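You operate a simulated robot arm through the tools that you are given. There is no shell and no other tool. Be economical: measure what you need, move in short steps, check, and stop when the job is done.

You run a simulated two-armed robot. Do the job below in one go: nothing can be reset, and whatever is moved stays where it is left.

Task
Put the purple polishing pad on the black punched plate. Take the yellow foam pad and leave it on the element bench top. Take the grey meter carton and put it on the low feed bench top. Put the teal scouring pad on the element bench top away on the narrow white cart shelf. Close the shim drawer. Put the grey sample plaque on the plywood sheet top. Take the brown prop block and put it on the white side table top. Open the kit case lid. Do these in any order. Set down upright: brown prop block.

It is judged by the outcome, as a careful person would: the job done as asked, and still so three seconds after it is handed in. It fails if anything else is knocked over, pushed out of place, dropped, spilled or broken. A push-on lid holds only when it is set on centred and level and pressed home; a screw cap is set on level and turned clockwise until tight. Flat cloth is picked up by pressing the open fingertips on it (5 to 10 N) and closing them slowly along it; thin cloth reads only 2 to 8 mm in the jaws.

Robot
Two 7-joint arms with two-finger parallel grippers on one trunk, on a base that drives. Base frame: it is fixed to the floor where the robot stands at the start and does not move with it; the origin is under the middle of the robot, x ahead of it, y to its left, z up; the surface under the hand at the start is at about z = 0.85. Lengths are in m, angles in degrees, forces in N, time in s.
The left shoulder is at the start at [0.07, 0.13, 1.187], the right one opposite. With the tool pointing down near the work surface each hand reaches from about 0.2 to 0.52 m from the robot's upright axis, wherever it stands, measured 20 degrees to its own side. Places, roughly: black punched plate [0.5, 0.5, 0.75]; brown prop block [2.5, -1, 0.25]; element bench top [-2, -1.8, 0.8]; grey meter carton [0.25, -0.75, 1]; grey sample plaque [5, -3.75, 0.75]; kit case lid [0.7, -1.3, 0.9]; low feed bench top [3.1, -4.1, 0.7]; narrow white cart shelf (18x18 cm) [4.38, 3.98, 0.3]; plywood sheet top [1.8, -4.1, 0.7]; purple polishing pad [0.5, -0.25, 0.75]; shim drawer [-2.1, -3.6, 1]; teal scouring pad [-1.75, -1.75, 0.75]; white side table top [5.7, 1, 0.7]; yellow foam pad [0.5, -0.25, 0.75]. Payload 1.57 kg a hand.
The TCP of each hand is the grasp point between the finger pads, 0.03 m short of the fingertips. In the tool frame z runs along the fingers and y along their closing line. The gripper opens to 0.08 m. The fingers are 0.017 m wide and 0.012 m thick; the gripper's body (0.04 by 0.082 m) begins 0.08 m behind the TCP.
Orientation is told as [roll, pitch, yaw] about the base's x, y, z axes, in that order, counted from this pose: with the fingers straight down and closing along the base's y, the tool's x points along the base's -x, its y along +y and its z along -z.

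Tools
- The arms move only by the tool play_rows. It takes "left_series", "right_series" or both (then of equal length, played together; a hand with none holds still); each is a list of rows, each an object of numbers (a shift or turn left out is 0, a gripper value left out holds the last): "fingers": the finger opening in cm, from 0 to 8; "x", "y", "z": the shift along the base's x, y, z in cm; "ax", "ay", "az": the turn, a rotation vector about the base's x, y, z in degrees. In form: [{"fingers": .., "x": .., "y": .., "z": .., "ax": .., "ay": .., "az": ..}, ...]. A call has 1 to 12 rows; each row shifts and turns the commanded pose from where the row before left it. Rows are played at 5 a second. More than 0.05 m and 8.6 degrees between two rows, or a gripper value outside its range, and nothing of the call is played. A pose out of reach is approached as far as the arm can. The call stops where the force on the tool passes 40 N (or 10 N more than at its start, if that is more) or the arm is blocked; 0.2 s more then pass. Each finger travels about 0.108 m/s and halts on what it meets, pressing with about 22 N; the grip force reading is that of the motor and also rises with nothing between the fingers. The clock runs only during rows and for 0.2 s after the last one: add rows that do not move to give the fingers time. It gives the time, the measured TCP pose, the force on the tool (base axes), the opening and the grip force at its end, in the units of the frame above (readings bear some noise), with the torque about the TCP (base axes, N m) and any sound that the robot's microphone picked up.
- Cameras (640 x 400 px; columns grow to the right, rows downward): "scene" is now at [0.1165, -0.0268, 1.3946]; the picture's right is [-0.46, -0.89, 0.00], its down [-0.69, 0.36, -0.63] and it looks along [0.56, -0.29, -0.78] (base axes); focal length 214 px, centre (320, 200). "left" rides on the left gripper at [0.072, 0.007, -0.122] in its tool frame; the picture's right is [-0.09, 1.00, 0.00], its down [-0.84, -0.08, -0.54] and it looks along [-0.54, -0.05, 0.84] (tool axes); focal length 238 px, centre (320, 200). "right" rides on the right gripper at [0.072, -0.007, -0.122] in its tool frame; the picture's right is [0.09, 1.00, 0.00], its down [-0.84, 0.08, -0.54] and it looks along [-0.54, 0.05, 0.84] (tool axes); focal length 238 px, centre (320, 200). There is no depth. A picture from a camera that has moved, and an enlarged one, comes with that camera's place and axes in the base frame and with its lens. The place of the scene camera against the robot may be out by one fixed shift of up to 0.012 m in any direction.
- capture(camera): a new picture of that camera. It takes no simulated time.
- move_column(by): slides the trunk up (or, below 0, down) by that many m; the arms and the scene camera ride with it, the base frame stays. It gives what a move gives, with no picture.
- steer(legs): drives the robot by 1 to 6 legs, each [ahead, left, turn to the left] in m, m and degrees, along the robot's own axes; the way and the turn of a leg run together, so that a leg with both is an arc; at most 1.5 m and 180 degrees a leg. The arms and the cameras ride along, it lands a little off, and it stops where it bumps. It gives what a move gives.
- turn_head(pan, tilt): turns the head with the scene camera to pan (to the left, within 86 degrees either way) and tilt (down, from -29 to 69), counted from straight ahead of the robot. It gives what a move gives.
- inspect(camera, box): a new picture of the part [left, top, right, bottom] of that camera's present view, enlarged. It takes no simulated time.
- sign_off(): hands the job in; it is judged then, once.

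Work in short steps. Places have to be worked out from the pictures, the camera data and where the tool is seen: move nearer, look again, correct. Check each grasp and each placing, and mend what went wrong. You have 207 turns and 210 pictures in all, those below and enlarged ones among them. Open the grippers and draw the arms clear of the work before you hand the job in, unless the task says otherwise; then end with one line.

The tools are called as name(argument=value, ...) on one line, values as JSON. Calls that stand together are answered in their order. play_rows: Moves the arms, as the interface text tells. Its arguments: {"type":"object","properties":{"left_series":{"type":"array","items":{"type":"object","properties":{"fingers":{"type":"number"},"x":{"type":"number"},"y":{"type":"number"},"z":{"type":"number"},"ax":{"type":"number"},"ay":{"type":"number"},"az":{"type":"number"}}}},"right_series":{"type":"array","items":{"type":"object","properties":{"fingers":{"type":"number"},"x":{"type":"number"},"y":{"type":"number"},"z":{"type":"number"},"ax":{"type":"number"},"ay":{"type":"number"},"az":{"type":"number"}}}}},"required":[]} The other tools are called the same way: move_column (by) slides the trunk up or down; steer (legs) drives the base; turn_head (pan, tilt) turns the head that bears the scene camera; capture (camera) takes a picture; inspect (camera, box) takes an enlarged picture of a part of a camera's view; sign_off () hands the job in.

At the start:

```text
clock: 0.0
left_ee_pos: [0.2773, -0.0147, 1.1159]
left_tcp_rot: [0.0, 0.1, 0.1]
left_contact_force: [0.3, -0.4, -0.1]
left_torque: [-0.02, -0.01, 0.01]
left_finger_gap: 0.0801
left_grip_force: 0.1
right_ee_pos: [0.2522, -0.2819, 1.1535]
right_tcp_rot: [-0.1, -0.1, 0.2]
right_contact_force: [0.0, 0.1, 0.0]
right_torque: [0.03, 0.0, 0.01]
right_finger_gap: 0.0799
right_grip_force: 0.1
trunk travel left (down, up): [-0.825, 0.115]
robot x, y, heading: [0.0006, -0.0003, -0.1]
head pan, tilt: [-27.3, 50.9]
```

scene: 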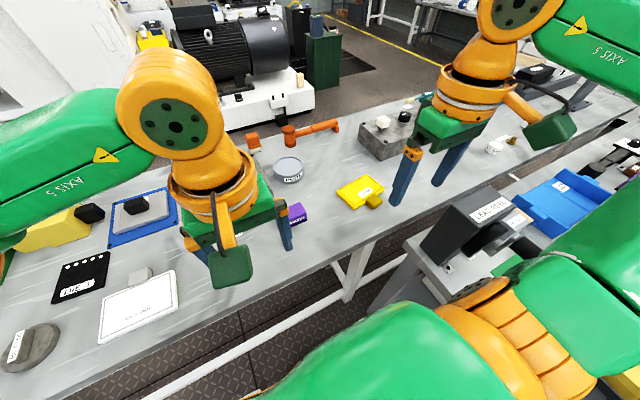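
right: 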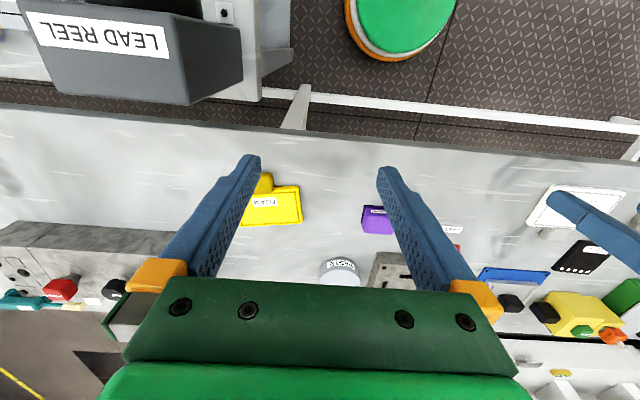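
left: 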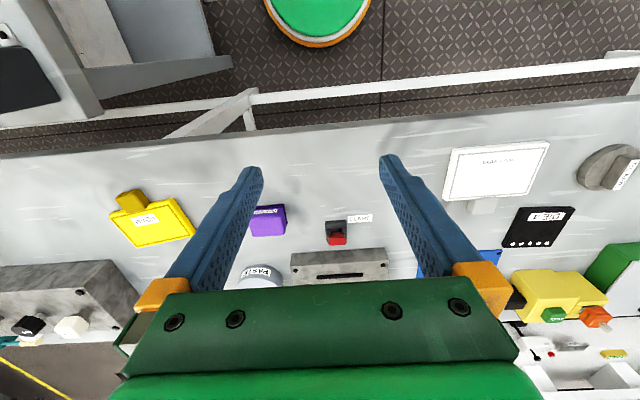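

I see the bench ahead with a purple pad around [0.49,-0.13], a yellow pad around [0.47,-0.36] and a black punched plate around [0.55,0.42]. First I look closer at these.

inspect(camera="left", box=[80, 140, 400, 300])

inspect(camera="scene", box=[0, 180, 320, 380])

turn_head(pan=-60, tilt=25)

capture(camera="scene")

```text
2.00 times, centred on (240, 220) of left
camera zoom: at [0.2056, -0.0085, 1.2374], right [0.09, 1.0, 0.0], down [0.84, -0.08, 0.54], along [0.54, -0.05, -0.84], focal length 477 px, centre (480, 160)
```

zoom: 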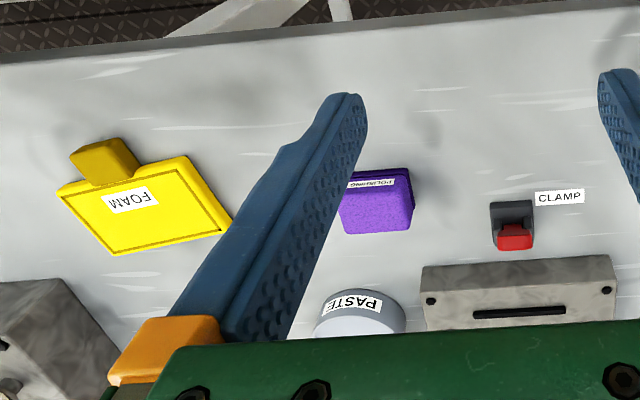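

```text
2.00 times, centred on (160, 280) of scene
camera zoom: at [0.1165, -0.0268, 1.3946], right [-0.46, -0.89, 0.0], down [-0.69, 0.36, -0.63], along [0.56, -0.29, -0.78], focal length 429 px, centre (640, 40)
```

zoom: 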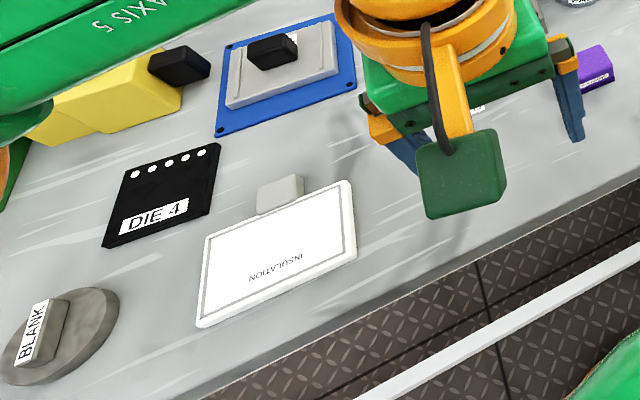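

```text
clock: 1.0
left_ee_pos: [0.2764, -0.015, 1.1151]
left_tcp_rot: [0.1, 0.0, 0.0]
left_contact_force: [0.6, 0.3, -0.1]
left_torque: [0.0, 0.01, 0.0]
left_finger_gap: 0.0801
left_grip_force: 0.0
right_ee_pos: [0.2513, -0.2825, 1.1527]
right_tcp_rot: [0.1, -0.1, 0.1]
right_contact_force: [-0.1, -0.2, -0.1]
right_torque: [0.01, -0.02, -0.01]
right_finger_gap: 0.08
right_grip_force: 0.1
trunk travel left (down, up): [-0.825, 0.115]
robot x, y, heading: [-0.0017, 0.0011, -0.2]
head pan, tilt: [-60.0, 25.0]
```

```text
204 pictures are left
camera scene: at [0.095, -0.0716, 1.4333], right [-0.87, -0.5, 0.0], down [-0.21, 0.37, -0.91], along [0.45, -0.78, -0.42], focal length 214 px, centre (320, 200)
```

scene: 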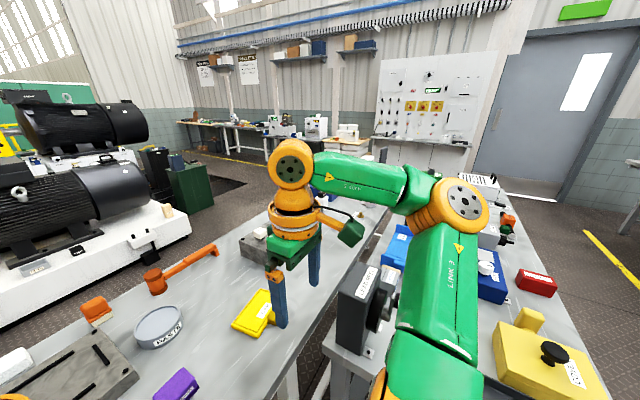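

I want to know how much room there is on the robot's right before driving; look down right and at the front edge.

turn_head(pan=-85, tilt=55)

capture(camera="scene")

turn_head(pan=0, tilt=65)

capture(camera="scene")

```text
clock: 1.9
left_ee_pos: [0.2769, -0.0153, 1.1156]
left_tcp_rot: [-0.1, 0.0, 0.0]
left_contact_force: [-1.0, 0.2, -0.1]
left_torque: [-0.01, 0.04, 0.03]
left_finger_gap: 0.0799
left_grip_force: 0.0
right_ee_pos: [0.2522, -0.2825, 1.1516]
right_tcp_rot: [0.1, 0.0, 0.1]
right_contact_force: [1.0, 0.1, 0.2]
right_torque: [-0.01, -0.04, 0.02]
right_finger_gap: 0.0799
right_grip_force: 0.0
trunk travel left (down, up): [-0.825, 0.115]
robot x, y, heading: [0.0014, -0.0014, 0.2]
head pan, tilt: [-85.0, 55.0]
```

```text
203 pictures are left
camera scene: at [0.0553, -0.0637, 1.3894], right [-1.0, -0.09, 0.0], down [-0.07, 0.82, -0.57], along [0.05, -0.57, -0.82], focal length 214 px, centre (320, 200)
```

scene: 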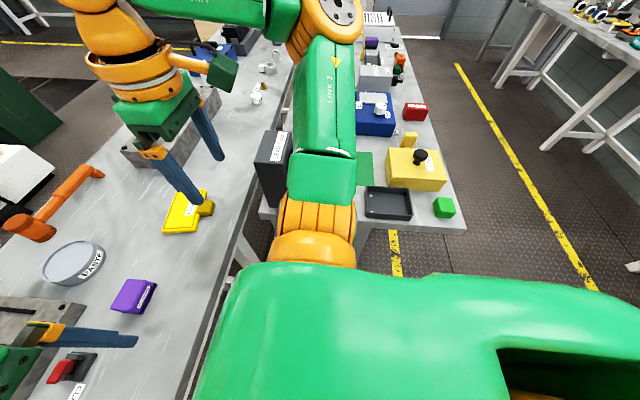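

```text
clock: 3.5
left_ee_pos: [0.2782, -0.0149, 1.1154]
left_tcp_rot: [0.0, 0.0, 0.0]
left_contact_force: [-0.2, 0.2, -0.3]
left_torque: [0.01, 0.01, -0.01]
left_finger_gap: 0.0799
left_grip_force: 0.0
right_ee_pos: [0.2526, -0.2816, 1.1522]
right_tcp_rot: [0.0, 0.1, 0.1]
right_contact_force: [-0.4, 0.6, -0.2]
right_torque: [0.01, -0.02, 0.0]
right_finger_gap: 0.0799
right_grip_force: 0.0
trunk travel left (down, up): [-0.825, 0.115]
robot x, y, heading: [0.0022, -0.004, -0.1]
head pan, tilt: [0.0, 65.0]
```

```text
202 pictures are left
camera scene: at [0.1096, 0.008, 1.3778], right [0.0, -1.0, 0.0], down [-0.91, 0.0, -0.42], along [0.42, 0.0, -0.91], focal length 214 px, centre (320, 200)
```

scene: 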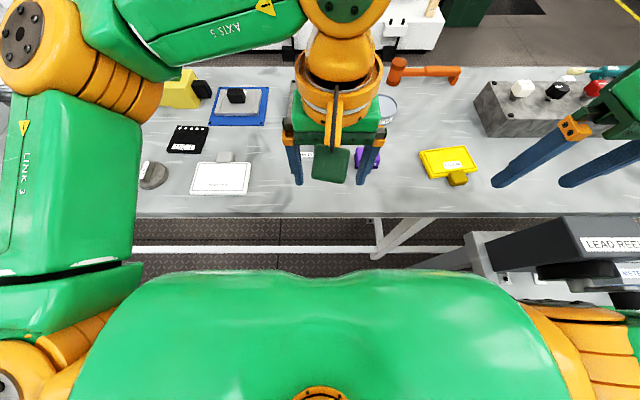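

There's room ahead (bench edge near x=0.33). I drive forward 0.09 m and then check the pads with the hand cameras.

steer(legs=[[0.09, 0, 0]])

play_rows(left_series=[{"x": 2, "y": -3, "z": -2}, {"x": 2, "y": -3, "z": -2}, {"x": 0, "y": -3, "z": -2}, {"y": -2, "z": -2}], right_series=[{"x": 0, "y": -2, "z": -2}, {"x": 0, "y": -2, "z": -2}, {"x": 0, "y": -2, "z": -2}, {"y": -2, "z": -2}])

capture(camera="left")

capture(camera="right")

capture(camera="scene")

```text
clock: 4.6
left_ee_pos: [0.3651, -0.0158, 1.1163]
left_tcp_rot: [0.0, -0.3, 0.0]
left_contact_force: [-0.5, -0.2, -0.8]
left_torque: [0.03, -0.05, -0.01]
left_finger_gap: 0.0801
left_grip_force: 0.0
right_ee_pos: [0.3395, -0.2819, 1.1538]
right_tcp_rot: [0.0, -0.2, 0.0]
right_contact_force: [0.3, -0.3, -0.4]
right_torque: [-0.03, -0.04, 0.01]
right_finger_gap: 0.0801
right_grip_force: 0.0
trunk travel left (down, up): [-0.825, 0.115]
robot x, y, heading: [0.0881, -0.0008, -0.2]
head pan, tilt: [0.0, 65.0]
```

```text
clock: 5.6
left_ee_pos: [0.412, -0.118, 1.0326]
left_tcp_rot: [0.0, 0.0, -0.1]
left_contact_force: [1.2, 0.5, 0.3]
left_torque: [0.0, 0.01, 0.0]
left_finger_gap: 0.0801
left_grip_force: 0.1
left hand out of reach, approached as far as the arm can: row 4
right_ee_pos: [0.3415, -0.3635, 1.0739]
right_tcp_rot: [-0.1, -0.1, 0.0]
right_contact_force: [-0.2, -0.1, 0.1]
right_torque: [0.03, 0.02, -0.01]
right_finger_gap: 0.0804
right_grip_force: 0.0
trunk travel left (down, up): [-0.825, 0.115]
robot x, y, heading: [0.0934, -0.0026, 0.0]
head pan, tilt: [0.0, 65.0]
```

```text
201 pictures are left
camera left: at [0.3396, -0.1117, 1.154], right [0.09, 1.0, 0.0], down [0.84, -0.08, 0.54], along [0.54, -0.05, -0.84], focal length 238 px, centre (320, 200)
```

left: 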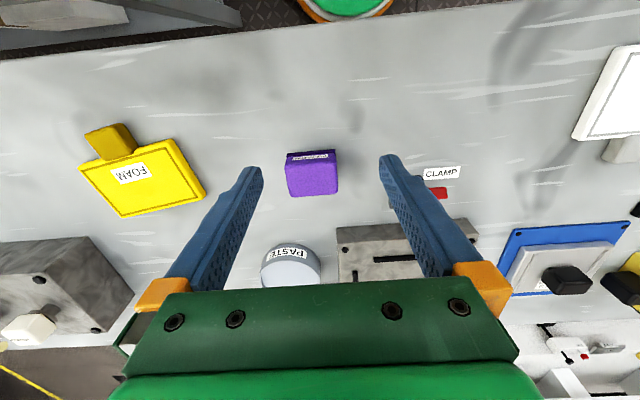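

```text
200 pictures are left
camera right: at [0.2698, -0.3707, 1.1956], right [-0.09, 1.0, 0.0], down [0.84, 0.08, 0.54], along [0.54, 0.05, -0.84], focal length 238 px, centre (320, 200)
```

right: 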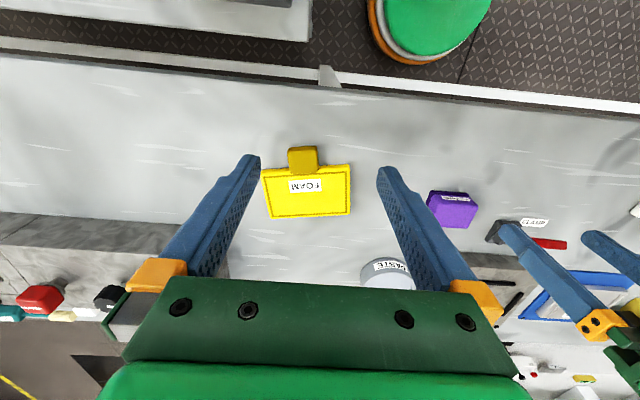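

```text
199 pictures are left
camera scene: at [0.2008, 0.0071, 1.3778], right [0.0, -1.0, 0.0], down [-0.91, 0.0, -0.42], along [0.42, 0.0, -0.91], focal length 214 px, centre (320, 200)
```

scene: 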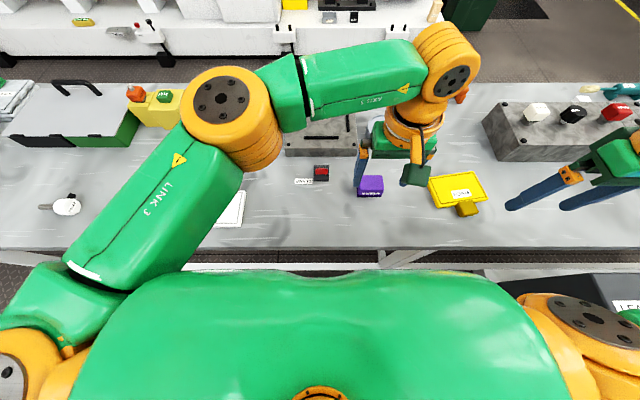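

Purple is at about [0.48,-0.136] (7 cm wide in y, 5 cm in x), and yellow has a grip tab near [0.42,-0.38]. The left hand is near its inner limit, so I turn the robot right 25° so that both are in reach.

steer(legs=[[0, 0, -25]])

capture(camera="left")

capture(camera="right")

```text
clock: 7.3
left_ee_pos: [0.3318, -0.2414, 1.0323]
left_tcp_rot: [0.0, 0.1, -25.3]
left_contact_force: [-1.2, -0.7, 0.0]
left_torque: [0.02, 0.0, -0.06]
left_finger_gap: 0.08
left_grip_force: 0.1
right_ee_pos: [0.1655, -0.4337, 1.0737]
right_tcp_rot: [0.0, 0.0, -25.2]
right_contact_force: [-0.6, 0.1, 0.2]
right_torque: [0.0, -0.02, 0.0]
right_finger_gap: 0.0802
right_grip_force: 0.0
trunk travel left (down, up): [-0.825, 0.115]
robot x, y, heading: [0.0921, -0.0016, -25.2]
head pan, tilt: [0.0, 65.0]
```

```text
198 pictures are left
camera left: at [0.2699, -0.2055, 1.1541], right [0.51, 0.86, 0.0], down [0.72, -0.43, 0.54], along [0.47, -0.28, -0.84], focal length 238 px, centre (320, 200)
```

left: 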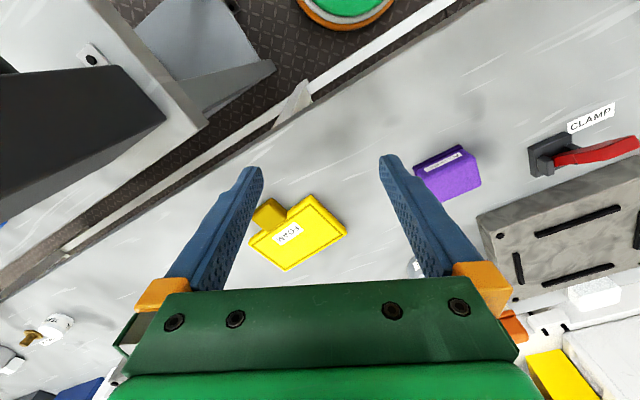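

```text
197 pictures are left
camera right: at [0.0963, -0.4107, 1.196], right [0.34, 0.94, 0.0], down [0.79, -0.29, 0.54], along [0.51, -0.18, -0.84], focal length 238 px, centre (320, 200)
```

right: 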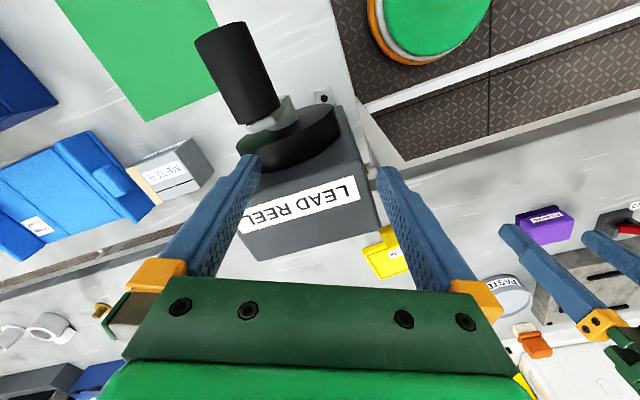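

Both hands clear the LEAD REEL box; the METER carton stands behind it. I bring the left hand above purple and the right above the yellow tab, squared to the base axes.

play_rows(left_series=[{"x": 2.5, "y": 1.75, "az": 4.2}, {"x": 2.5, "y": 1.75, "az": 4.2}, {"x": 2.5, "y": 1.75, "az": 4.2}, {"x": 2.5, "y": 1.75, "az": 4.2}, {"x": 2.5, "y": 1.75, "az": 4.2}, {"x": 2.5, "y": 1.75, "az": 4.2}], right_series=[{"x": 4, "y": 0.85, "az": 4.2}, {"x": 4, "y": 0.85, "az": 4.2}, {"x": 4, "y": 0.85, "az": 4.2}, {"x": 4, "y": 0.85, "az": 4.2}, {"x": 4, "y": 0.85, "az": 4.2}, {"x": 4, "y": 0.85, "az": 4.2}])

play_rows(left_series=[{"z": -3}, {"z": -3}], right_series=[{"z": -4}, {"z": -4}])

capture(camera="left")

capture(camera="right")

```text
clock: 7.7
left_ee_pos: [0.3505, -0.2276, 1.0328]
left_tcp_rot: [-0.3, 0.0, -22.2]
left_contact_force: [1.0, 0.0, 0.2]
left_torque: [0.03, 0.05, -0.01]
left_finger_gap: 0.0799
left_grip_force: 0.1
right_ee_pos: [0.1861, -0.4279, 1.0695]
right_tcp_rot: [-0.2, 1.0, -23.4]
right_contact_force: [-6.9, 4.9, 15.4]
right_torque: [-0.43, 0.36, -0.21]
right_finger_gap: 0.0786
right_grip_force: 0.0
right hand out of reach, approached as far as the arm can: row 1
trunk travel left (down, up): [-0.825, 0.115]
robot x, y, heading: [0.0905, -0.0006, -25.3]
head pan, tilt: [0.0, 65.0]
stopped in row 1 (right hand): the force on the tool passed its limit at 112 N (the readings are from after the stop); the commanded pose is now the measured one
```

```text
clock: 8.0
left_ee_pos: [0.3448, -0.2277, 1.0305]
left_tcp_rot: [-0.2, -0.4, -22.4]
left_contact_force: [-0.3, -0.7, -0.3]
left_torque: [0.01, 0.0, 0.03]
left_finger_gap: 0.0798
left_grip_force: 0.0
right_ee_pos: [0.1795, -0.4282, 1.0696]
right_tcp_rot: [-0.3, 0.1, -23.5]
right_contact_force: [-6.1, 6.2, 19.3]
right_torque: [-0.51, 0.3, -0.08]
right_finger_gap: 0.0765
right_grip_force: 0.0
trunk travel left (down, up): [-0.825, 0.115]
robot x, y, heading: [0.089, 0.0002, -24.9]
head pan, tilt: [0.0, 65.0]
stopped in row 1 (right hand): the force on the tool passed its limit at 75 N (the readings are from after the stop); the commanded pose is now the measured one
```

```text
196 pictures are left
camera left: at [0.2819, -0.1935, 1.1524], right [0.47, 0.88, 0.0], down [0.74, -0.39, 0.55], along [0.48, -0.26, -0.84], focal length 238 px, centre (320, 200)
```

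left: 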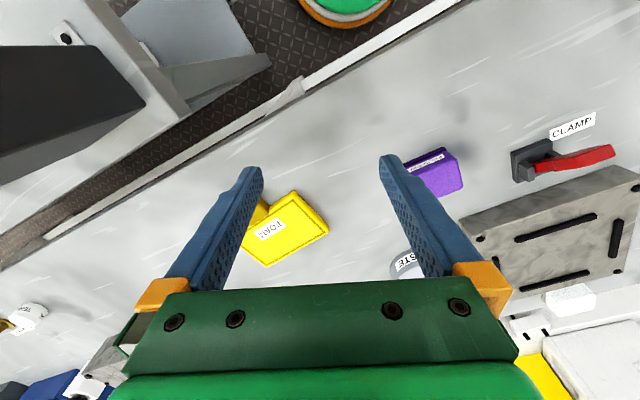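

```text
195 pictures are left
camera right: at [0.1112, -0.4061, 1.1928], right [0.31, 0.95, -0.01], down [0.8, -0.26, 0.54], along [0.51, -0.17, -0.84], focal length 238 px, centre (320, 200)
```

right: 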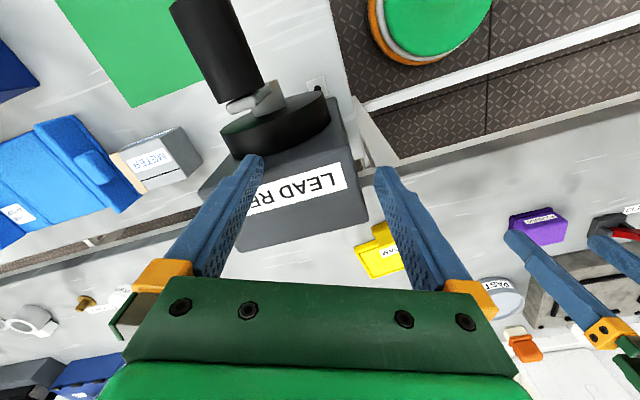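

The right fingertips are touching the LEAD REEL box (taller than I took it). I lift the right hand straight up and look again.

play_rows(right_series=[{"z": 1.5}, {"z": 2}, {"z": 4}])

capture(camera="right")

```text
clock: 8.8
left_ee_pos: [0.3486, -0.2307, 1.0297]
left_tcp_rot: [-0.2, 0.0, -22.5]
left_contact_force: [0.6, 1.0, 0.7]
left_torque: [0.0, 0.03, 0.01]
left_finger_gap: 0.0798
left_grip_force: 0.0
right_ee_pos: [0.1742, -0.4365, 1.1282]
right_tcp_rot: [-0.2, 0.3, -23.3]
right_contact_force: [0.2, 0.0, 0.2]
right_torque: [0.0, 0.04, 0.0]
right_finger_gap: 0.08
right_grip_force: 0.1
right hand out of reach, approached as far as the arm can: row 1, 2
trunk travel left (down, up): [-0.825, 0.115]
robot x, y, heading: [0.0914, -0.0014, -25.4]
head pan, tilt: [0.0, 65.0]
```

```text
194 pictures are left
camera right: at [0.1056, -0.4136, 1.2517], right [0.31, 0.95, 0.0], down [0.8, -0.26, 0.54], along [0.51, -0.17, -0.84], focal length 238 px, centre (320, 200)
```

right: 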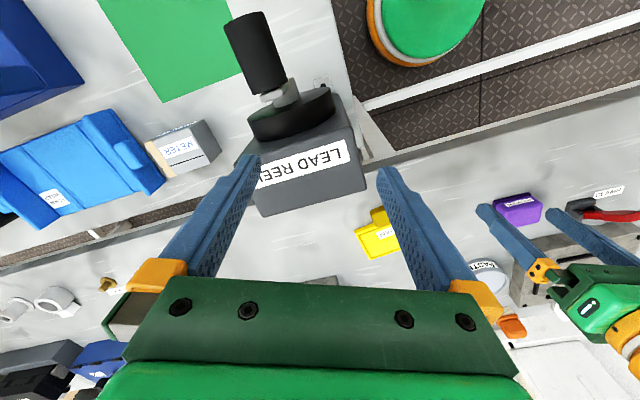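

Contact is gone and the box looks unmoved. Now I move both hands to their pads, the right one high.

play_rows(left_series=[{"x": 2.2, "y": 1.6, "az": 3.8}, {"x": 2.2, "y": 1.6, "az": 3.8}, {"x": 2.2, "y": 1.6, "az": 3.8}, {"x": 2.2, "y": 1.6, "az": 3.8}, {"x": 2.2, "y": 1.6, "az": 3.8}, {"x": 2.2, "y": 1.6, "az": 3.5}], right_series=[{"x": 3.8, "y": 0.85, "az": 3.8}, {"x": 3.8, "y": 0.85, "az": 3.8}, {"x": 3.9, "y": 0.85, "az": 3.8}, {"x": 3.9, "y": 0.85, "az": 4}, {"x": 3.9, "y": 0.85, "az": 4}, {"x": 3.9, "y": 0.85, "az": 4}])

capture(camera="left")

capture(camera="right")

```text
clock: 10.2
left_ee_pos: [0.4831, -0.1329, 1.0294]
left_tcp_rot: [-0.3, 0.1, 0.0]
left_contact_force: [-0.3, 0.5, -0.9]
left_torque: [0.0, 0.03, 0.0]
left_finger_gap: 0.0801
left_grip_force: 0.0
right_ee_pos: [0.388, -0.3571, 1.1195]
right_tcp_rot: [-0.3, 0.3, -0.1]
right_contact_force: [0.0, -0.5, 0.5]
right_torque: [-0.03, 0.02, 0.01]
right_finger_gap: 0.0801
right_grip_force: 0.0
right hand out of reach, approached as far as the arm can: row 5, 6
trunk travel left (down, up): [-0.825, 0.115]
robot x, y, heading: [0.0886, 0.0003, -25.0]
head pan, tilt: [0.0, 65.0]
```

```text
193 pictures are left
camera left: at [0.4111, -0.1267, 1.1515], right [0.09, 1.0, 0.0], down [0.84, -0.08, 0.54], along [0.54, -0.05, -0.84], focal length 238 px, centre (320, 200)
```

left: 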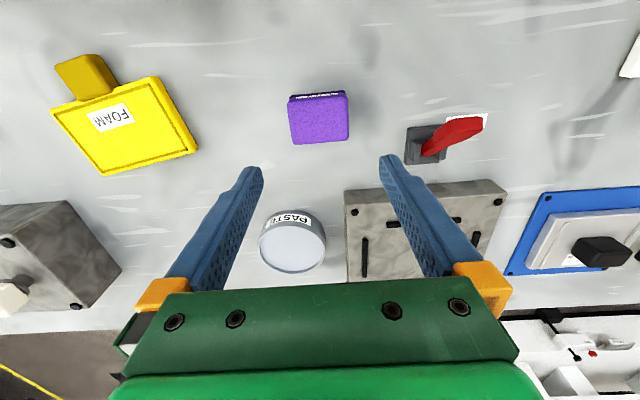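

```text
192 pictures are left
camera right: at [0.3165, -0.3641, 1.2426], right [-0.09, 1.0, 0.0], down [0.84, 0.08, 0.54], along [0.53, 0.04, -0.84], focal length 238 px, centre (320, 200)
```

right: 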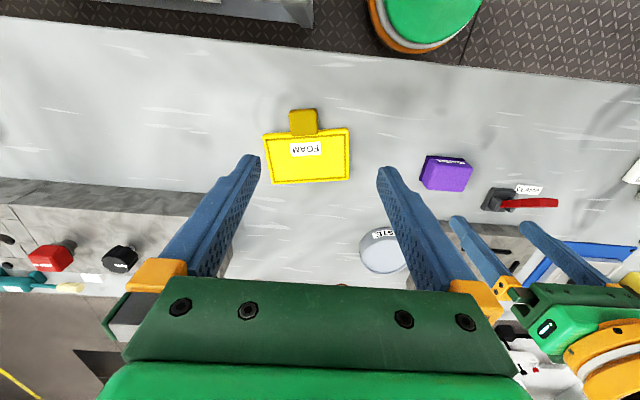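

Left TCP is right over the purple pad, edges square to it. The yellow tab is at about [0.411,-0.385], turned about +8°. I lower left in steps toward z 0.895 and align the right hand lower down.

play_rows(left_series=[{"z": -4}, {"z": -3.5}, {"z": -3}, {"z": -2}, {"z": -1}], right_series=[{"z": -4}, {"z": -3.5, "y": -0.9, "az": 3}, {"z": -3, "y": -0.9, "x": 0.8, "az": 3}, {"z": -3, "y": -1, "x": 0.8, "az": 2}, {"x": 0.7, "z": -2}])

capture(camera="left")

capture(camera="right")

```text
clock: 11.4
left_ee_pos: [0.4807, -0.1364, 0.8931]
left_tcp_rot: [-0.2, 0.1, 0.0]
left_contact_force: [-0.1, -0.6, 0.0]
left_torque: [0.0, 0.01, -0.04]
left_finger_gap: 0.08
left_grip_force: 0.1
right_ee_pos: [0.3776, -0.3437, 0.9625]
right_tcp_rot: [-0.1, 0.3, 7.9]
right_contact_force: [0.3, 0.5, 0.0]
right_torque: [-0.01, 0.03, -0.02]
right_finger_gap: 0.0798
right_grip_force: 0.1
right hand out of reach, approached as far as the arm can: row 2, 3, 4, 5
trunk travel left (down, up): [-0.825, 0.115]
robot x, y, heading: [0.0891, 0.0002, -25.5]
head pan, tilt: [0.0, 65.0]
```

```text
191 pictures are left
camera left: at [0.4095, -0.1295, 1.0143], right [0.09, 1.0, 0.0], down [0.84, -0.08, 0.54], along [0.54, -0.05, -0.84], focal length 238 px, centre (320, 200)
```

left: 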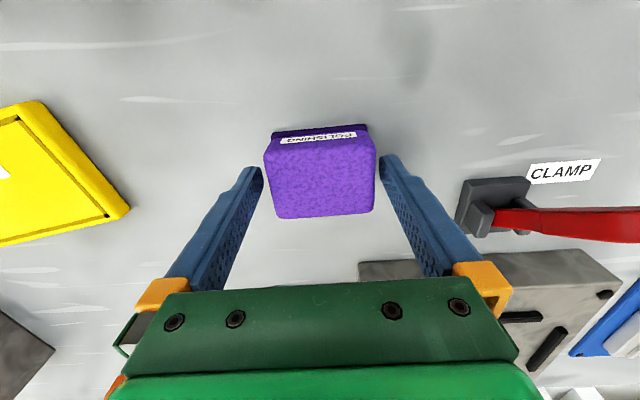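

```text
190 pictures are left
camera right: at [0.306, -0.3597, 1.0867], right [-0.23, 0.97, 0.0], down [0.82, 0.19, 0.54], along [0.52, 0.12, -0.84], focal length 238 px, centre (320, 200)
```

right: 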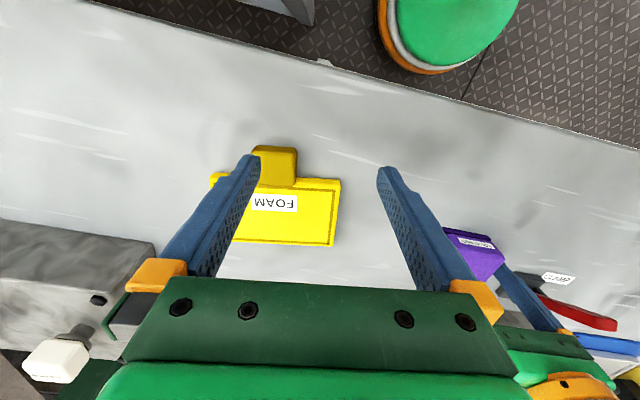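

Purple sits between the left fingers; I go down slightly, close and lift it.

play_rows(left_series=[{"z": -0.7}, {"fingers": 5}, {"fingers": 4}, {"fingers": 4}, {"fingers": 4}])

play_rows(left_series=[{"z": 2}, {"z": 4}, {"z": 4}, {"z": 4}])

capture(camera="left")

```text
clock: 12.6
left_ee_pos: [0.4806, -0.1361, 0.8877]
left_tcp_rot: [-0.2, 0.0, 0.0]
left_contact_force: [1.6, -1.1, 4.7]
left_torque: [0.14, -0.02, 0.01]
left_finger_gap: 0.0645
left_grip_force: 21.8
right_ee_pos: [0.3762, -0.3438, 0.9629]
right_tcp_rot: [-0.2, 0.3, 7.9]
right_contact_force: [0.0, 0.8, 0.1]
right_torque: [-0.01, -0.01, 0.02]
right_finger_gap: 0.0798
right_grip_force: 0.0
trunk travel left (down, up): [-0.825, 0.115]
robot x, y, heading: [0.093, -0.0008, -25.2]
head pan, tilt: [0.0, 65.0]
```

```text
clock: 13.6
left_ee_pos: [0.4775, -0.1356, 1.0278]
left_tcp_rot: [-0.1, 0.1, -0.1]
left_contact_force: [0.7, 0.5, -1.2]
left_torque: [-0.01, 0.0, 0.02]
left_finger_gap: 0.0644
left_grip_force: 22.2
right_ee_pos: [0.3756, -0.3433, 0.9642]
right_tcp_rot: [-0.2, 0.3, 7.9]
right_contact_force: [-0.1, -0.5, -0.5]
right_torque: [0.0, 0.0, 0.02]
right_finger_gap: 0.0801
right_grip_force: 0.0
trunk travel left (down, up): [-0.825, 0.115]
robot x, y, heading: [0.0915, -0.001, -25.4]
head pan, tilt: [0.0, 65.0]
```

```text
189 pictures are left
camera left: at [0.4071, -0.1286, 1.1507], right [0.09, 1.0, 0.0], down [0.84, -0.08, 0.54], along [0.54, -0.05, -0.84], focal length 238 px, centre (320, 200)
```

left: 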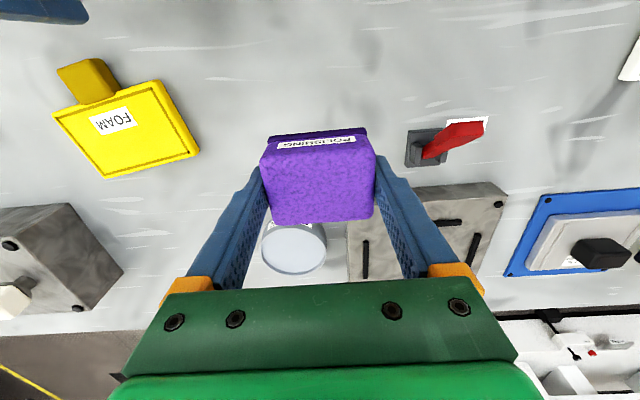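

Purple is held. To reach the yellow tab I edge the base 4 cm closer along +x.

steer(legs=[[0.036, 0.017, 0]])

play_rows(right_series=[{"x": 0, "y": -2}, {"y": -2}, {}])

capture(camera="right")

```text
clock: 14.4
left_ee_pos: [0.5135, -0.1358, 1.0306]
left_tcp_rot: [0.0, -0.3, 0.0]
left_contact_force: [-0.2, 0.2, 0.7]
left_torque: [0.0, -0.03, -0.06]
left_finger_gap: 0.0643
left_grip_force: 22.0
right_ee_pos: [0.4101, -0.3436, 0.9663]
right_tcp_rot: [-0.3, -0.1, 7.9]
right_contact_force: [-0.7, 0.3, 0.0]
right_torque: [0.02, -0.02, 0.0]
right_finger_gap: 0.0802
right_grip_force: 0.0
trunk travel left (down, up): [-0.825, 0.115]
robot x, y, heading: [0.1343, 0.0028, -25.3]
head pan, tilt: [0.0, 65.0]
```

```text
clock: 15.2
left_ee_pos: [0.5206, -0.1353, 1.0279]
left_tcp_rot: [-0.2, 0.1, 0.0]
left_contact_force: [0.3, -1.4, -0.1]
left_torque: [0.0, 0.05, -0.01]
left_finger_gap: 0.0643
left_grip_force: 21.9
right_ee_pos: [0.3994, -0.3589, 0.9645]
right_tcp_rot: [-0.5, 0.2, 7.8]
right_contact_force: [0.3, 0.4, 0.1]
right_torque: [0.0, -0.01, 0.01]
right_finger_gap: 0.08
right_grip_force: 0.1
right hand out of reach, approached as far as the arm can: row 1, 2
trunk travel left (down, up): [-0.825, 0.115]
robot x, y, heading: [0.1317, -0.0021, -25.3]
head pan, tilt: [0.0, 65.0]
```

```text
188 pictures are left
camera right: at [0.3285, -0.3742, 1.0883], right [-0.23, 0.97, -0.01], down [0.82, 0.19, 0.54], along [0.53, 0.12, -0.84], focal length 238 px, centre (320, 200)
```

right: 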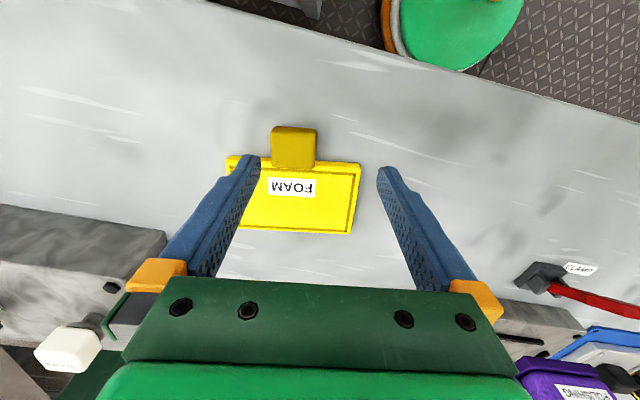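

Wrist yaw relative to the body seems to limit the right arm. I turn the robot back left by 15° to ease it.

steer(legs=[[0, 0, 15]])

play_rows(right_series=[{"x": -2, "y": -3.5, "az": -4}, {"x": -2, "y": -3.5, "az": -4}, {"x": -1.5, "y": -3.5, "az": -4}, {"x": -1, "y": -2, "az": -3}, {}])

capture(camera="right")

```text
clock: 16.5
left_ee_pos: [0.5417, -0.0318, 1.0282]
left_tcp_rot: [0.0, 0.0, 14.9]
left_contact_force: [-1.1, -0.2, -0.8]
left_torque: [0.01, -0.01, 0.04]
left_finger_gap: 0.0643
left_grip_force: 21.4
right_ee_pos: [0.4815, -0.2783, 0.9645]
right_tcp_rot: [-0.4, 0.1, 22.6]
right_contact_force: [0.2, -0.1, 0.5]
right_torque: [-0.01, 0.0, -0.04]
right_finger_gap: 0.0798
right_grip_force: 0.1
trunk travel left (down, up): [-0.825, 0.115]
robot x, y, heading: [0.131, -0.0025, -10.3]
head pan, tilt: [0.0, 65.0]
```

```text
clock: 17.7
left_ee_pos: [0.5418, -0.0322, 1.0274]
left_tcp_rot: [-0.1, 0.0, 14.8]
left_contact_force: [0.8, 0.1, -0.1]
left_torque: [0.01, -0.01, 0.02]
left_finger_gap: 0.0646
left_grip_force: 21.8
right_ee_pos: [0.4103, -0.3793, 0.9668]
right_tcp_rot: [-0.6, 0.1, 7.6]
right_contact_force: [0.1, 0.0, -0.9]
right_torque: [-0.02, -0.01, 0.02]
right_finger_gap: 0.0798
right_grip_force: 0.0
right hand out of reach, approached as far as the arm can: row 2, 3, 4
trunk travel left (down, up): [-0.825, 0.115]
robot x, y, heading: [0.1324, 0.0025, -10.4]
head pan, tilt: [0.0, 65.0]
```

```text
187 pictures are left
camera right: at [0.3384, -0.394, 1.0901], right [-0.22, 0.97, -0.01], down [0.82, 0.19, 0.54], along [0.53, 0.11, -0.84], focal length 238 px, centre (320, 200)
```

right: 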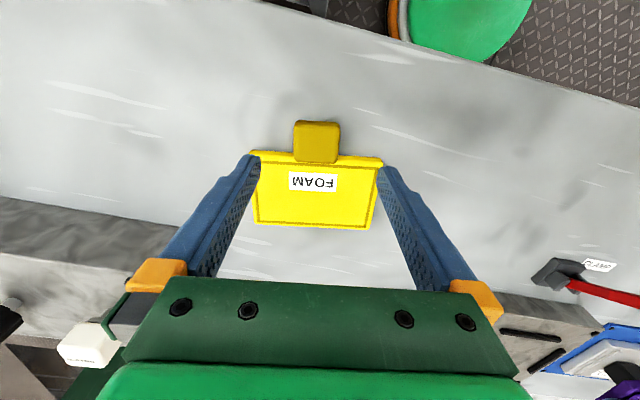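

The tab is at about [0.412,-0.383], nearly under the right TCP and aligned. I lower the right hand.

play_rows(right_series=[{"z": -3, "y": -0.3}, {"z": -3}, {"z": -1.5}, {}])

capture(camera="right")

```text
clock: 18.7
left_ee_pos: [0.5419, -0.0325, 1.0276]
left_tcp_rot: [-0.1, 0.0, 14.8]
left_contact_force: [-0.1, -0.8, -0.9]
left_torque: [0.02, 0.02, 0.03]
left_finger_gap: 0.0642
left_grip_force: 22.4
right_ee_pos: [0.4068, -0.3796, 0.8913]
right_tcp_rot: [-0.7, 0.1, 7.6]
right_contact_force: [0.3, -1.1, -0.5]
right_torque: [0.01, 0.02, -0.03]
right_finger_gap: 0.0803
right_grip_force: 0.0
trunk travel left (down, up): [-0.825, 0.115]
robot x, y, heading: [0.1303, -0.0056, -10.5]
head pan, tilt: [0.0, 65.0]
```

```text
186 pictures are left
camera right: at [0.3355, -0.3949, 1.0145], right [-0.22, 0.97, -0.01], down [0.82, 0.19, 0.54], along [0.53, 0.11, -0.84], focal length 238 px, centre (320, 200)
```

right: 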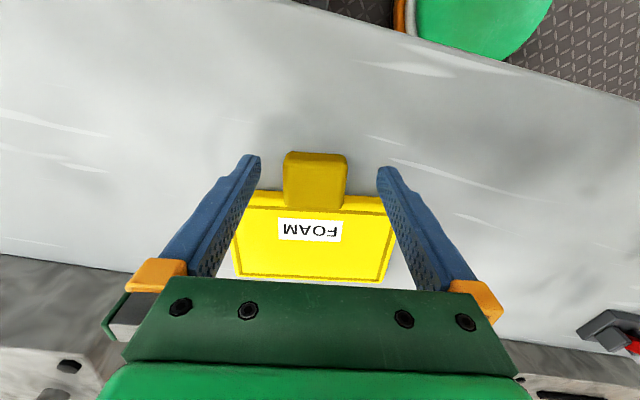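

The fingers straddle the tab. Lower a little, close, and lift.

play_rows(right_series=[{"z": -0.5}, {"fingers": 5}, {"fingers": 3}, {"fingers": 2}, {"fingers": 2}])

play_rows(right_series=[{"z": 1}, {"z": 3}, {"z": 4}, {"z": 4}, {"z": 3}])

capture(camera="right")

turn_head(pan=30, tilt=55)

capture(camera="scene")

```text
clock: 19.9
left_ee_pos: [0.5411, -0.0313, 1.0272]
left_tcp_rot: [-0.2, 0.0, 14.9]
left_contact_force: [0.3, -0.7, -1.0]
left_torque: [0.0, 0.0, -0.03]
left_finger_gap: 0.0642
left_grip_force: 22.0
right_ee_pos: [0.4068, -0.3784, 0.8855]
right_tcp_rot: [-0.7, 0.2, 7.6]
right_contact_force: [0.3, 0.2, -0.9]
right_torque: [0.02, 0.03, 0.0]
right_finger_gap: 0.0433
right_grip_force: 22.3
trunk travel left (down, up): [-0.825, 0.115]
robot x, y, heading: [0.1323, -0.0026, -10.4]
head pan, tilt: [0.0, 65.0]
```

```text
clock: 21.1
left_ee_pos: [0.5413, -0.0307, 1.0277]
left_tcp_rot: [0.0, 0.0, 15.0]
left_contact_force: [0.0, 0.3, -0.5]
left_torque: [-0.01, 0.01, 0.03]
left_finger_gap: 0.0646
left_grip_force: 21.9
right_ee_pos: [0.4062, -0.3786, 1.0368]
right_tcp_rot: [-0.6, 0.3, 7.5]
right_contact_force: [-0.6, -0.1, -0.6]
right_torque: [-0.01, 0.04, 0.0]
right_finger_gap: 0.0434
right_grip_force: 22.0
right hand out of reach, approached as far as the arm can: row 4
trunk travel left (down, up): [-0.825, 0.115]
robot x, y, heading: [0.1316, -0.0012, -10.5]
head pan, tilt: [0.0, 65.0]
```

```text
185 pictures are left
camera right: at [0.3348, -0.3931, 1.161], right [-0.22, 0.98, -0.01], down [0.82, 0.19, 0.54], along [0.53, 0.11, -0.84], focal length 238 px, centre (320, 200)
```

right: 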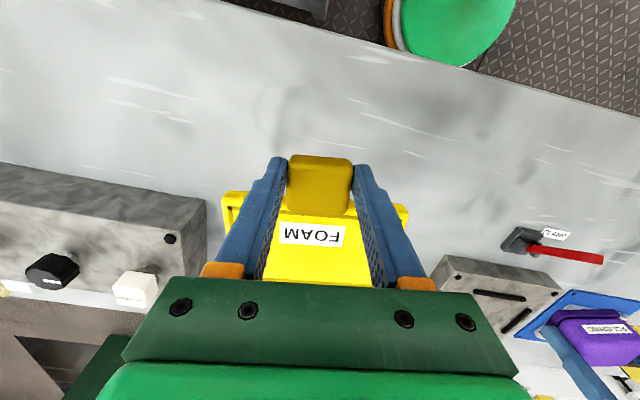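

```text
clock: 22.1
left_ee_pos: [0.5404, -0.0314, 1.0278]
left_tcp_rot: [-0.1, 0.0, 14.8]
left_contact_force: [0.5, -0.2, -1.5]
left_torque: [-0.01, 0.01, 0.04]
left_finger_gap: 0.0644
left_grip_force: 22.2
right_ee_pos: [0.4062, -0.379, 1.0363]
right_tcp_rot: [-0.6, 0.2, 7.5]
right_contact_force: [-0.1, 0.3, -0.8]
right_torque: [-0.02, 0.03, 0.0]
right_finger_gap: 0.0431
right_grip_force: 21.7
trunk travel left (down, up): [-0.825, 0.115]
robot x, y, heading: [0.1329, -0.0017, -10.4]
head pan, tilt: [30.0, 55.0]
```

```text
184 pictures are left
camera scene: at [0.2483, 0.0221, 1.3893], right [0.33, -0.94, 0.0], down [-0.77, -0.27, -0.57], along [0.54, 0.19, -0.82], focal length 214 px, centre (320, 200)
```

scene: 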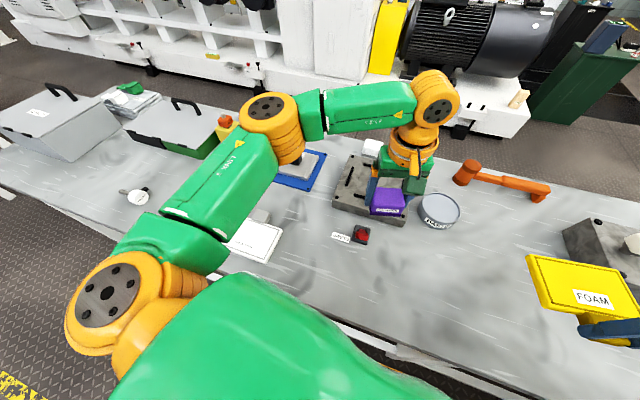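

Yellow is held by its tab. Now I square up the robot and move left along the bench to bring the plate within the left hand's reach.

steer(legs=[[0, 0, 10.4], [0, 0.25, 0]])

play_rows(left_series=[{"y": 2, "az": -5}, {"y": 2, "az": -5}, {"y": 2, "az": -5}, {"y": 2, "az": -5}, {"y": 2, "az": -5}])

capture(camera="left")

capture(camera="scene")

```text
clock: 24.6
left_ee_pos: [0.5408, 0.2875, 1.0289]
left_tcp_rot: [0.0, 0.0, 24.9]
left_contact_force: [0.5, 0.1, -0.4]
left_torque: [0.0, -0.01, 0.0]
left_finger_gap: 0.0645
left_grip_force: 22.2
right_ee_pos: [0.4683, -0.0775, 1.0357]
right_tcp_rot: [-0.5, 0.2, 17.4]
right_contact_force: [-1.3, -0.1, -1.3]
right_torque: [-0.01, 0.06, -0.01]
right_finger_gap: 0.0433
right_grip_force: 21.8
trunk travel left (down, up): [-0.825, 0.115]
robot x, y, heading: [0.1341, 0.2468, -0.5]
head pan, tilt: [30.0, 55.0]
```

```text
clock: 25.8
left_ee_pos: [0.5408, 0.392, 1.028]
left_tcp_rot: [-0.2, 0.0, -0.3]
left_contact_force: [0.1, 0.6, -0.9]
left_torque: [-0.01, -0.03, -0.01]
left_finger_gap: 0.0645
left_grip_force: 22.7
right_ee_pos: [0.4703, -0.073, 1.0367]
right_tcp_rot: [-0.6, 0.2, 17.4]
right_contact_force: [-0.6, -0.1, -1.5]
right_torque: [0.03, 0.03, 0.01]
right_finger_gap: 0.0433
right_grip_force: 21.9
trunk travel left (down, up): [-0.825, 0.115]
robot x, y, heading: [0.1349, 0.2485, -0.7]
head pan, tilt: [30.0, 55.0]
```

```text
183 pictures are left
camera left: at [0.4699, 0.3985, 1.1495], right [0.1, 1.0, 0.0], down [0.84, -0.08, 0.54], along [0.54, -0.05, -0.84], focal length 238 px, centre (320, 200)
```

left: 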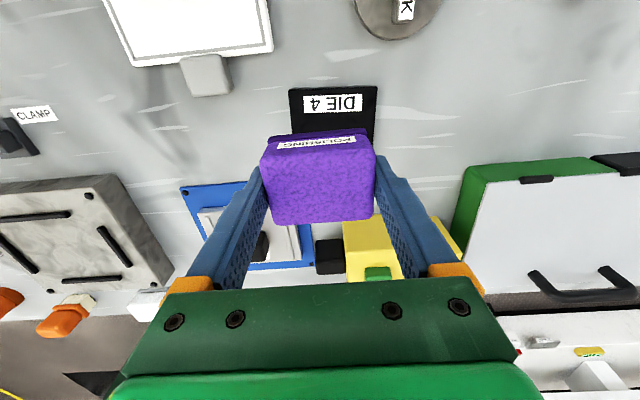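

```text
182 pictures are left
camera scene: at [0.245, 0.2937, 1.3893], right [0.49, -0.87, 0.0], down [-0.71, -0.4, -0.57], along [0.5, 0.28, -0.82], focal length 214 px, centre (320, 200)
```

scene: 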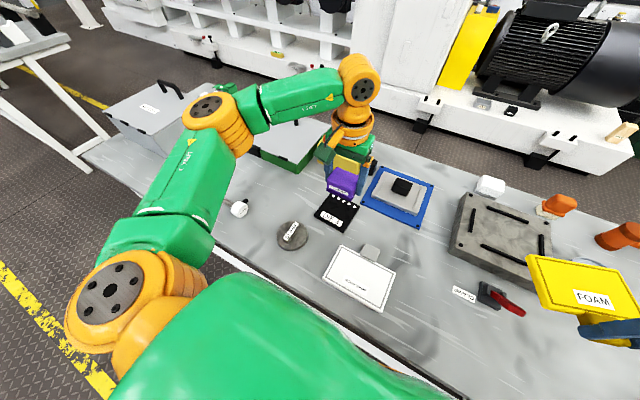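

The plate's near edge is around x=0.511, y 0.36–0.46, so its centre is about [0.562,0.413]. I centre the pad over it and lower in steps, feeling for contact.

play_rows(left_series=[{"x": 1, "y": 1}, {"x": 1, "y": 1.1}, {"z": -4}, {"z": -4}, {"z": -2.5}])

capture(camera="left")

inspect(camera="scene", box=[240, 120, 480, 270])

```text
clock: 27.0
left_ee_pos: [0.5624, 0.4102, 0.9225]
left_tcp_rot: [-0.2, 0.0, -0.1]
left_contact_force: [0.3, -0.9, -0.8]
left_torque: [0.0, 0.03, -0.03]
left_finger_gap: 0.0644
left_grip_force: 22.6
right_ee_pos: [0.4684, -0.0758, 1.0368]
right_tcp_rot: [-0.6, 0.2, 17.3]
right_contact_force: [0.2, 0.7, -0.9]
right_torque: [-0.01, 0.04, 0.03]
right_finger_gap: 0.0431
right_grip_force: 21.9
trunk travel left (down, up): [-0.825, 0.115]
robot x, y, heading: [0.1311, 0.2493, -0.6]
head pan, tilt: [30.0, 55.0]
```

```text
181 pictures are left
camera left: at [0.4897, 0.4169, 1.0441], right [0.09, 1.0, 0.0], down [0.84, -0.08, 0.54], along [0.54, -0.05, -0.84], focal length 238 px, centre (320, 200)
```

left: 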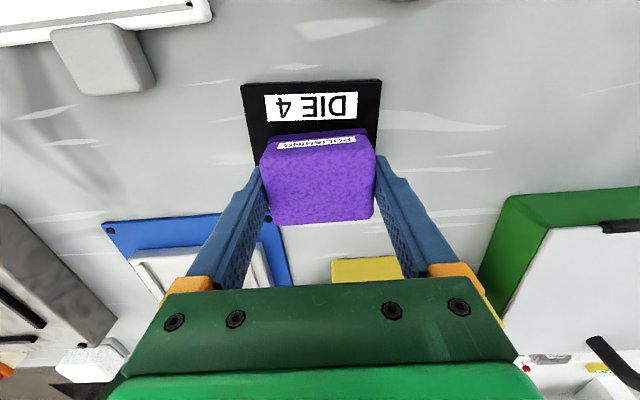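

```text
2.67 times, centred on (360, 195) of scene
camera zoom: at [0.2455, 0.293, 1.3893], right [0.49, -0.87, 0.0], down [-0.71, -0.4, -0.57], along [0.5, 0.28, -0.82], focal length 572 px, centre (213, 213)
```

zoom: 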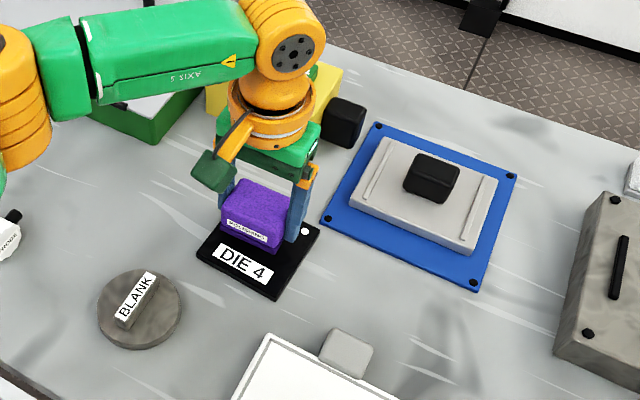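

The pad is centred over the plate. I lower in small steps till it touches.

play_rows(left_series=[{"z": -1}, {"z": -0.7}, {"z": -0.4}])

```text
clock: 27.8
left_ee_pos: [0.562, 0.4098, 0.9022]
left_tcp_rot: [-0.1, 0.0, -0.2]
left_contact_force: [0.5, -0.5, -1.1]
left_torque: [0.01, 0.01, -0.02]
left_finger_gap: 0.0643
left_grip_force: 22.2
right_ee_pos: [0.4673, -0.0742, 1.0371]
right_tcp_rot: [-0.5, 0.2, 17.4]
right_contact_force: [-0.5, 0.2, -0.5]
right_torque: [-0.01, 0.07, 0.0]
right_finger_gap: 0.0433
right_grip_force: 22.1
trunk travel left (down, up): [-0.825, 0.115]
robot x, y, heading: [0.1324, 0.2482, -0.3]
head pan, tilt: [30.0, 55.0]
```

No contact at 0.902 yet; a bit further.

play_rows(left_series=[{"z": -0.3}, {"z": -0.2}, {"z": -0.2}])

```text
clock: 28.6
left_ee_pos: [0.5608, 0.4099, 0.8975]
left_tcp_rot: [-0.2, -0.4, -0.1]
left_contact_force: [8.9, 3.2, 23.6]
left_torque: [0.21, 0.11, -0.07]
left_finger_gap: 0.0645
left_grip_force: 21.7
right_ee_pos: [0.4679, -0.0748, 1.0384]
right_tcp_rot: [-0.6, 0.1, 17.4]
right_contact_force: [-0.6, 0.5, -1.4]
right_torque: [-0.01, 0.05, 0.01]
right_finger_gap: 0.0432
right_grip_force: 21.6
trunk travel left (down, up): [-0.825, 0.115]
robot x, y, heading: [0.1319, 0.2521, -0.3]
head pan, tilt: [30.0, 55.0]
```

Contact: ease up 2 mm, open gently, and raise.

play_rows(left_series=[{"z": 0.2}, {"fingers": 7}, {"fingers": 8}, {}, {"z": 3}, {"z": 4}, {"z": 4}])

capture(camera="left")

```text
clock: 30.2
left_ee_pos: [0.5612, 0.4089, 1.0085]
left_tcp_rot: [-0.1, 0.0, -0.1]
left_contact_force: [0.1, 0.0, 0.1]
left_torque: [0.01, 0.0, -0.03]
left_finger_gap: 0.0801
left_grip_force: 0.1
right_ee_pos: [0.4664, -0.0752, 1.0373]
right_tcp_rot: [-0.7, 0.2, 17.4]
right_contact_force: [-0.4, -0.7, -0.8]
right_torque: [-0.01, 0.05, 0.0]
right_finger_gap: 0.0434
right_grip_force: 22.1
trunk travel left (down, up): [-0.825, 0.115]
robot x, y, heading: [0.1325, 0.2494, -0.5]
head pan, tilt: [30.0, 55.0]
```

```text
179 pictures are left
camera left: at [0.49, 0.4161, 1.1303], right [0.09, 1.0, 0.0], down [0.84, -0.08, 0.54], along [0.54, -0.05, -0.84], focal length 238 px, centre (320, 200)
```

left: 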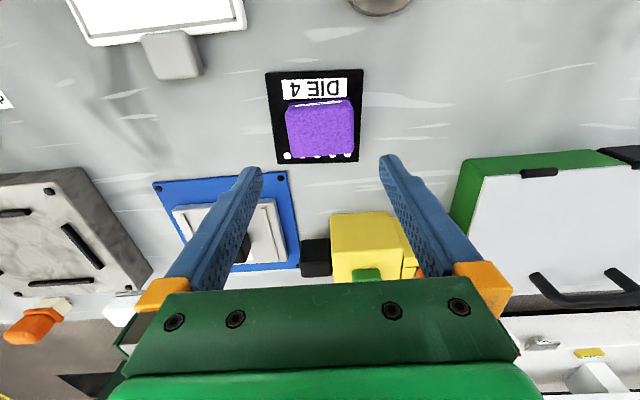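

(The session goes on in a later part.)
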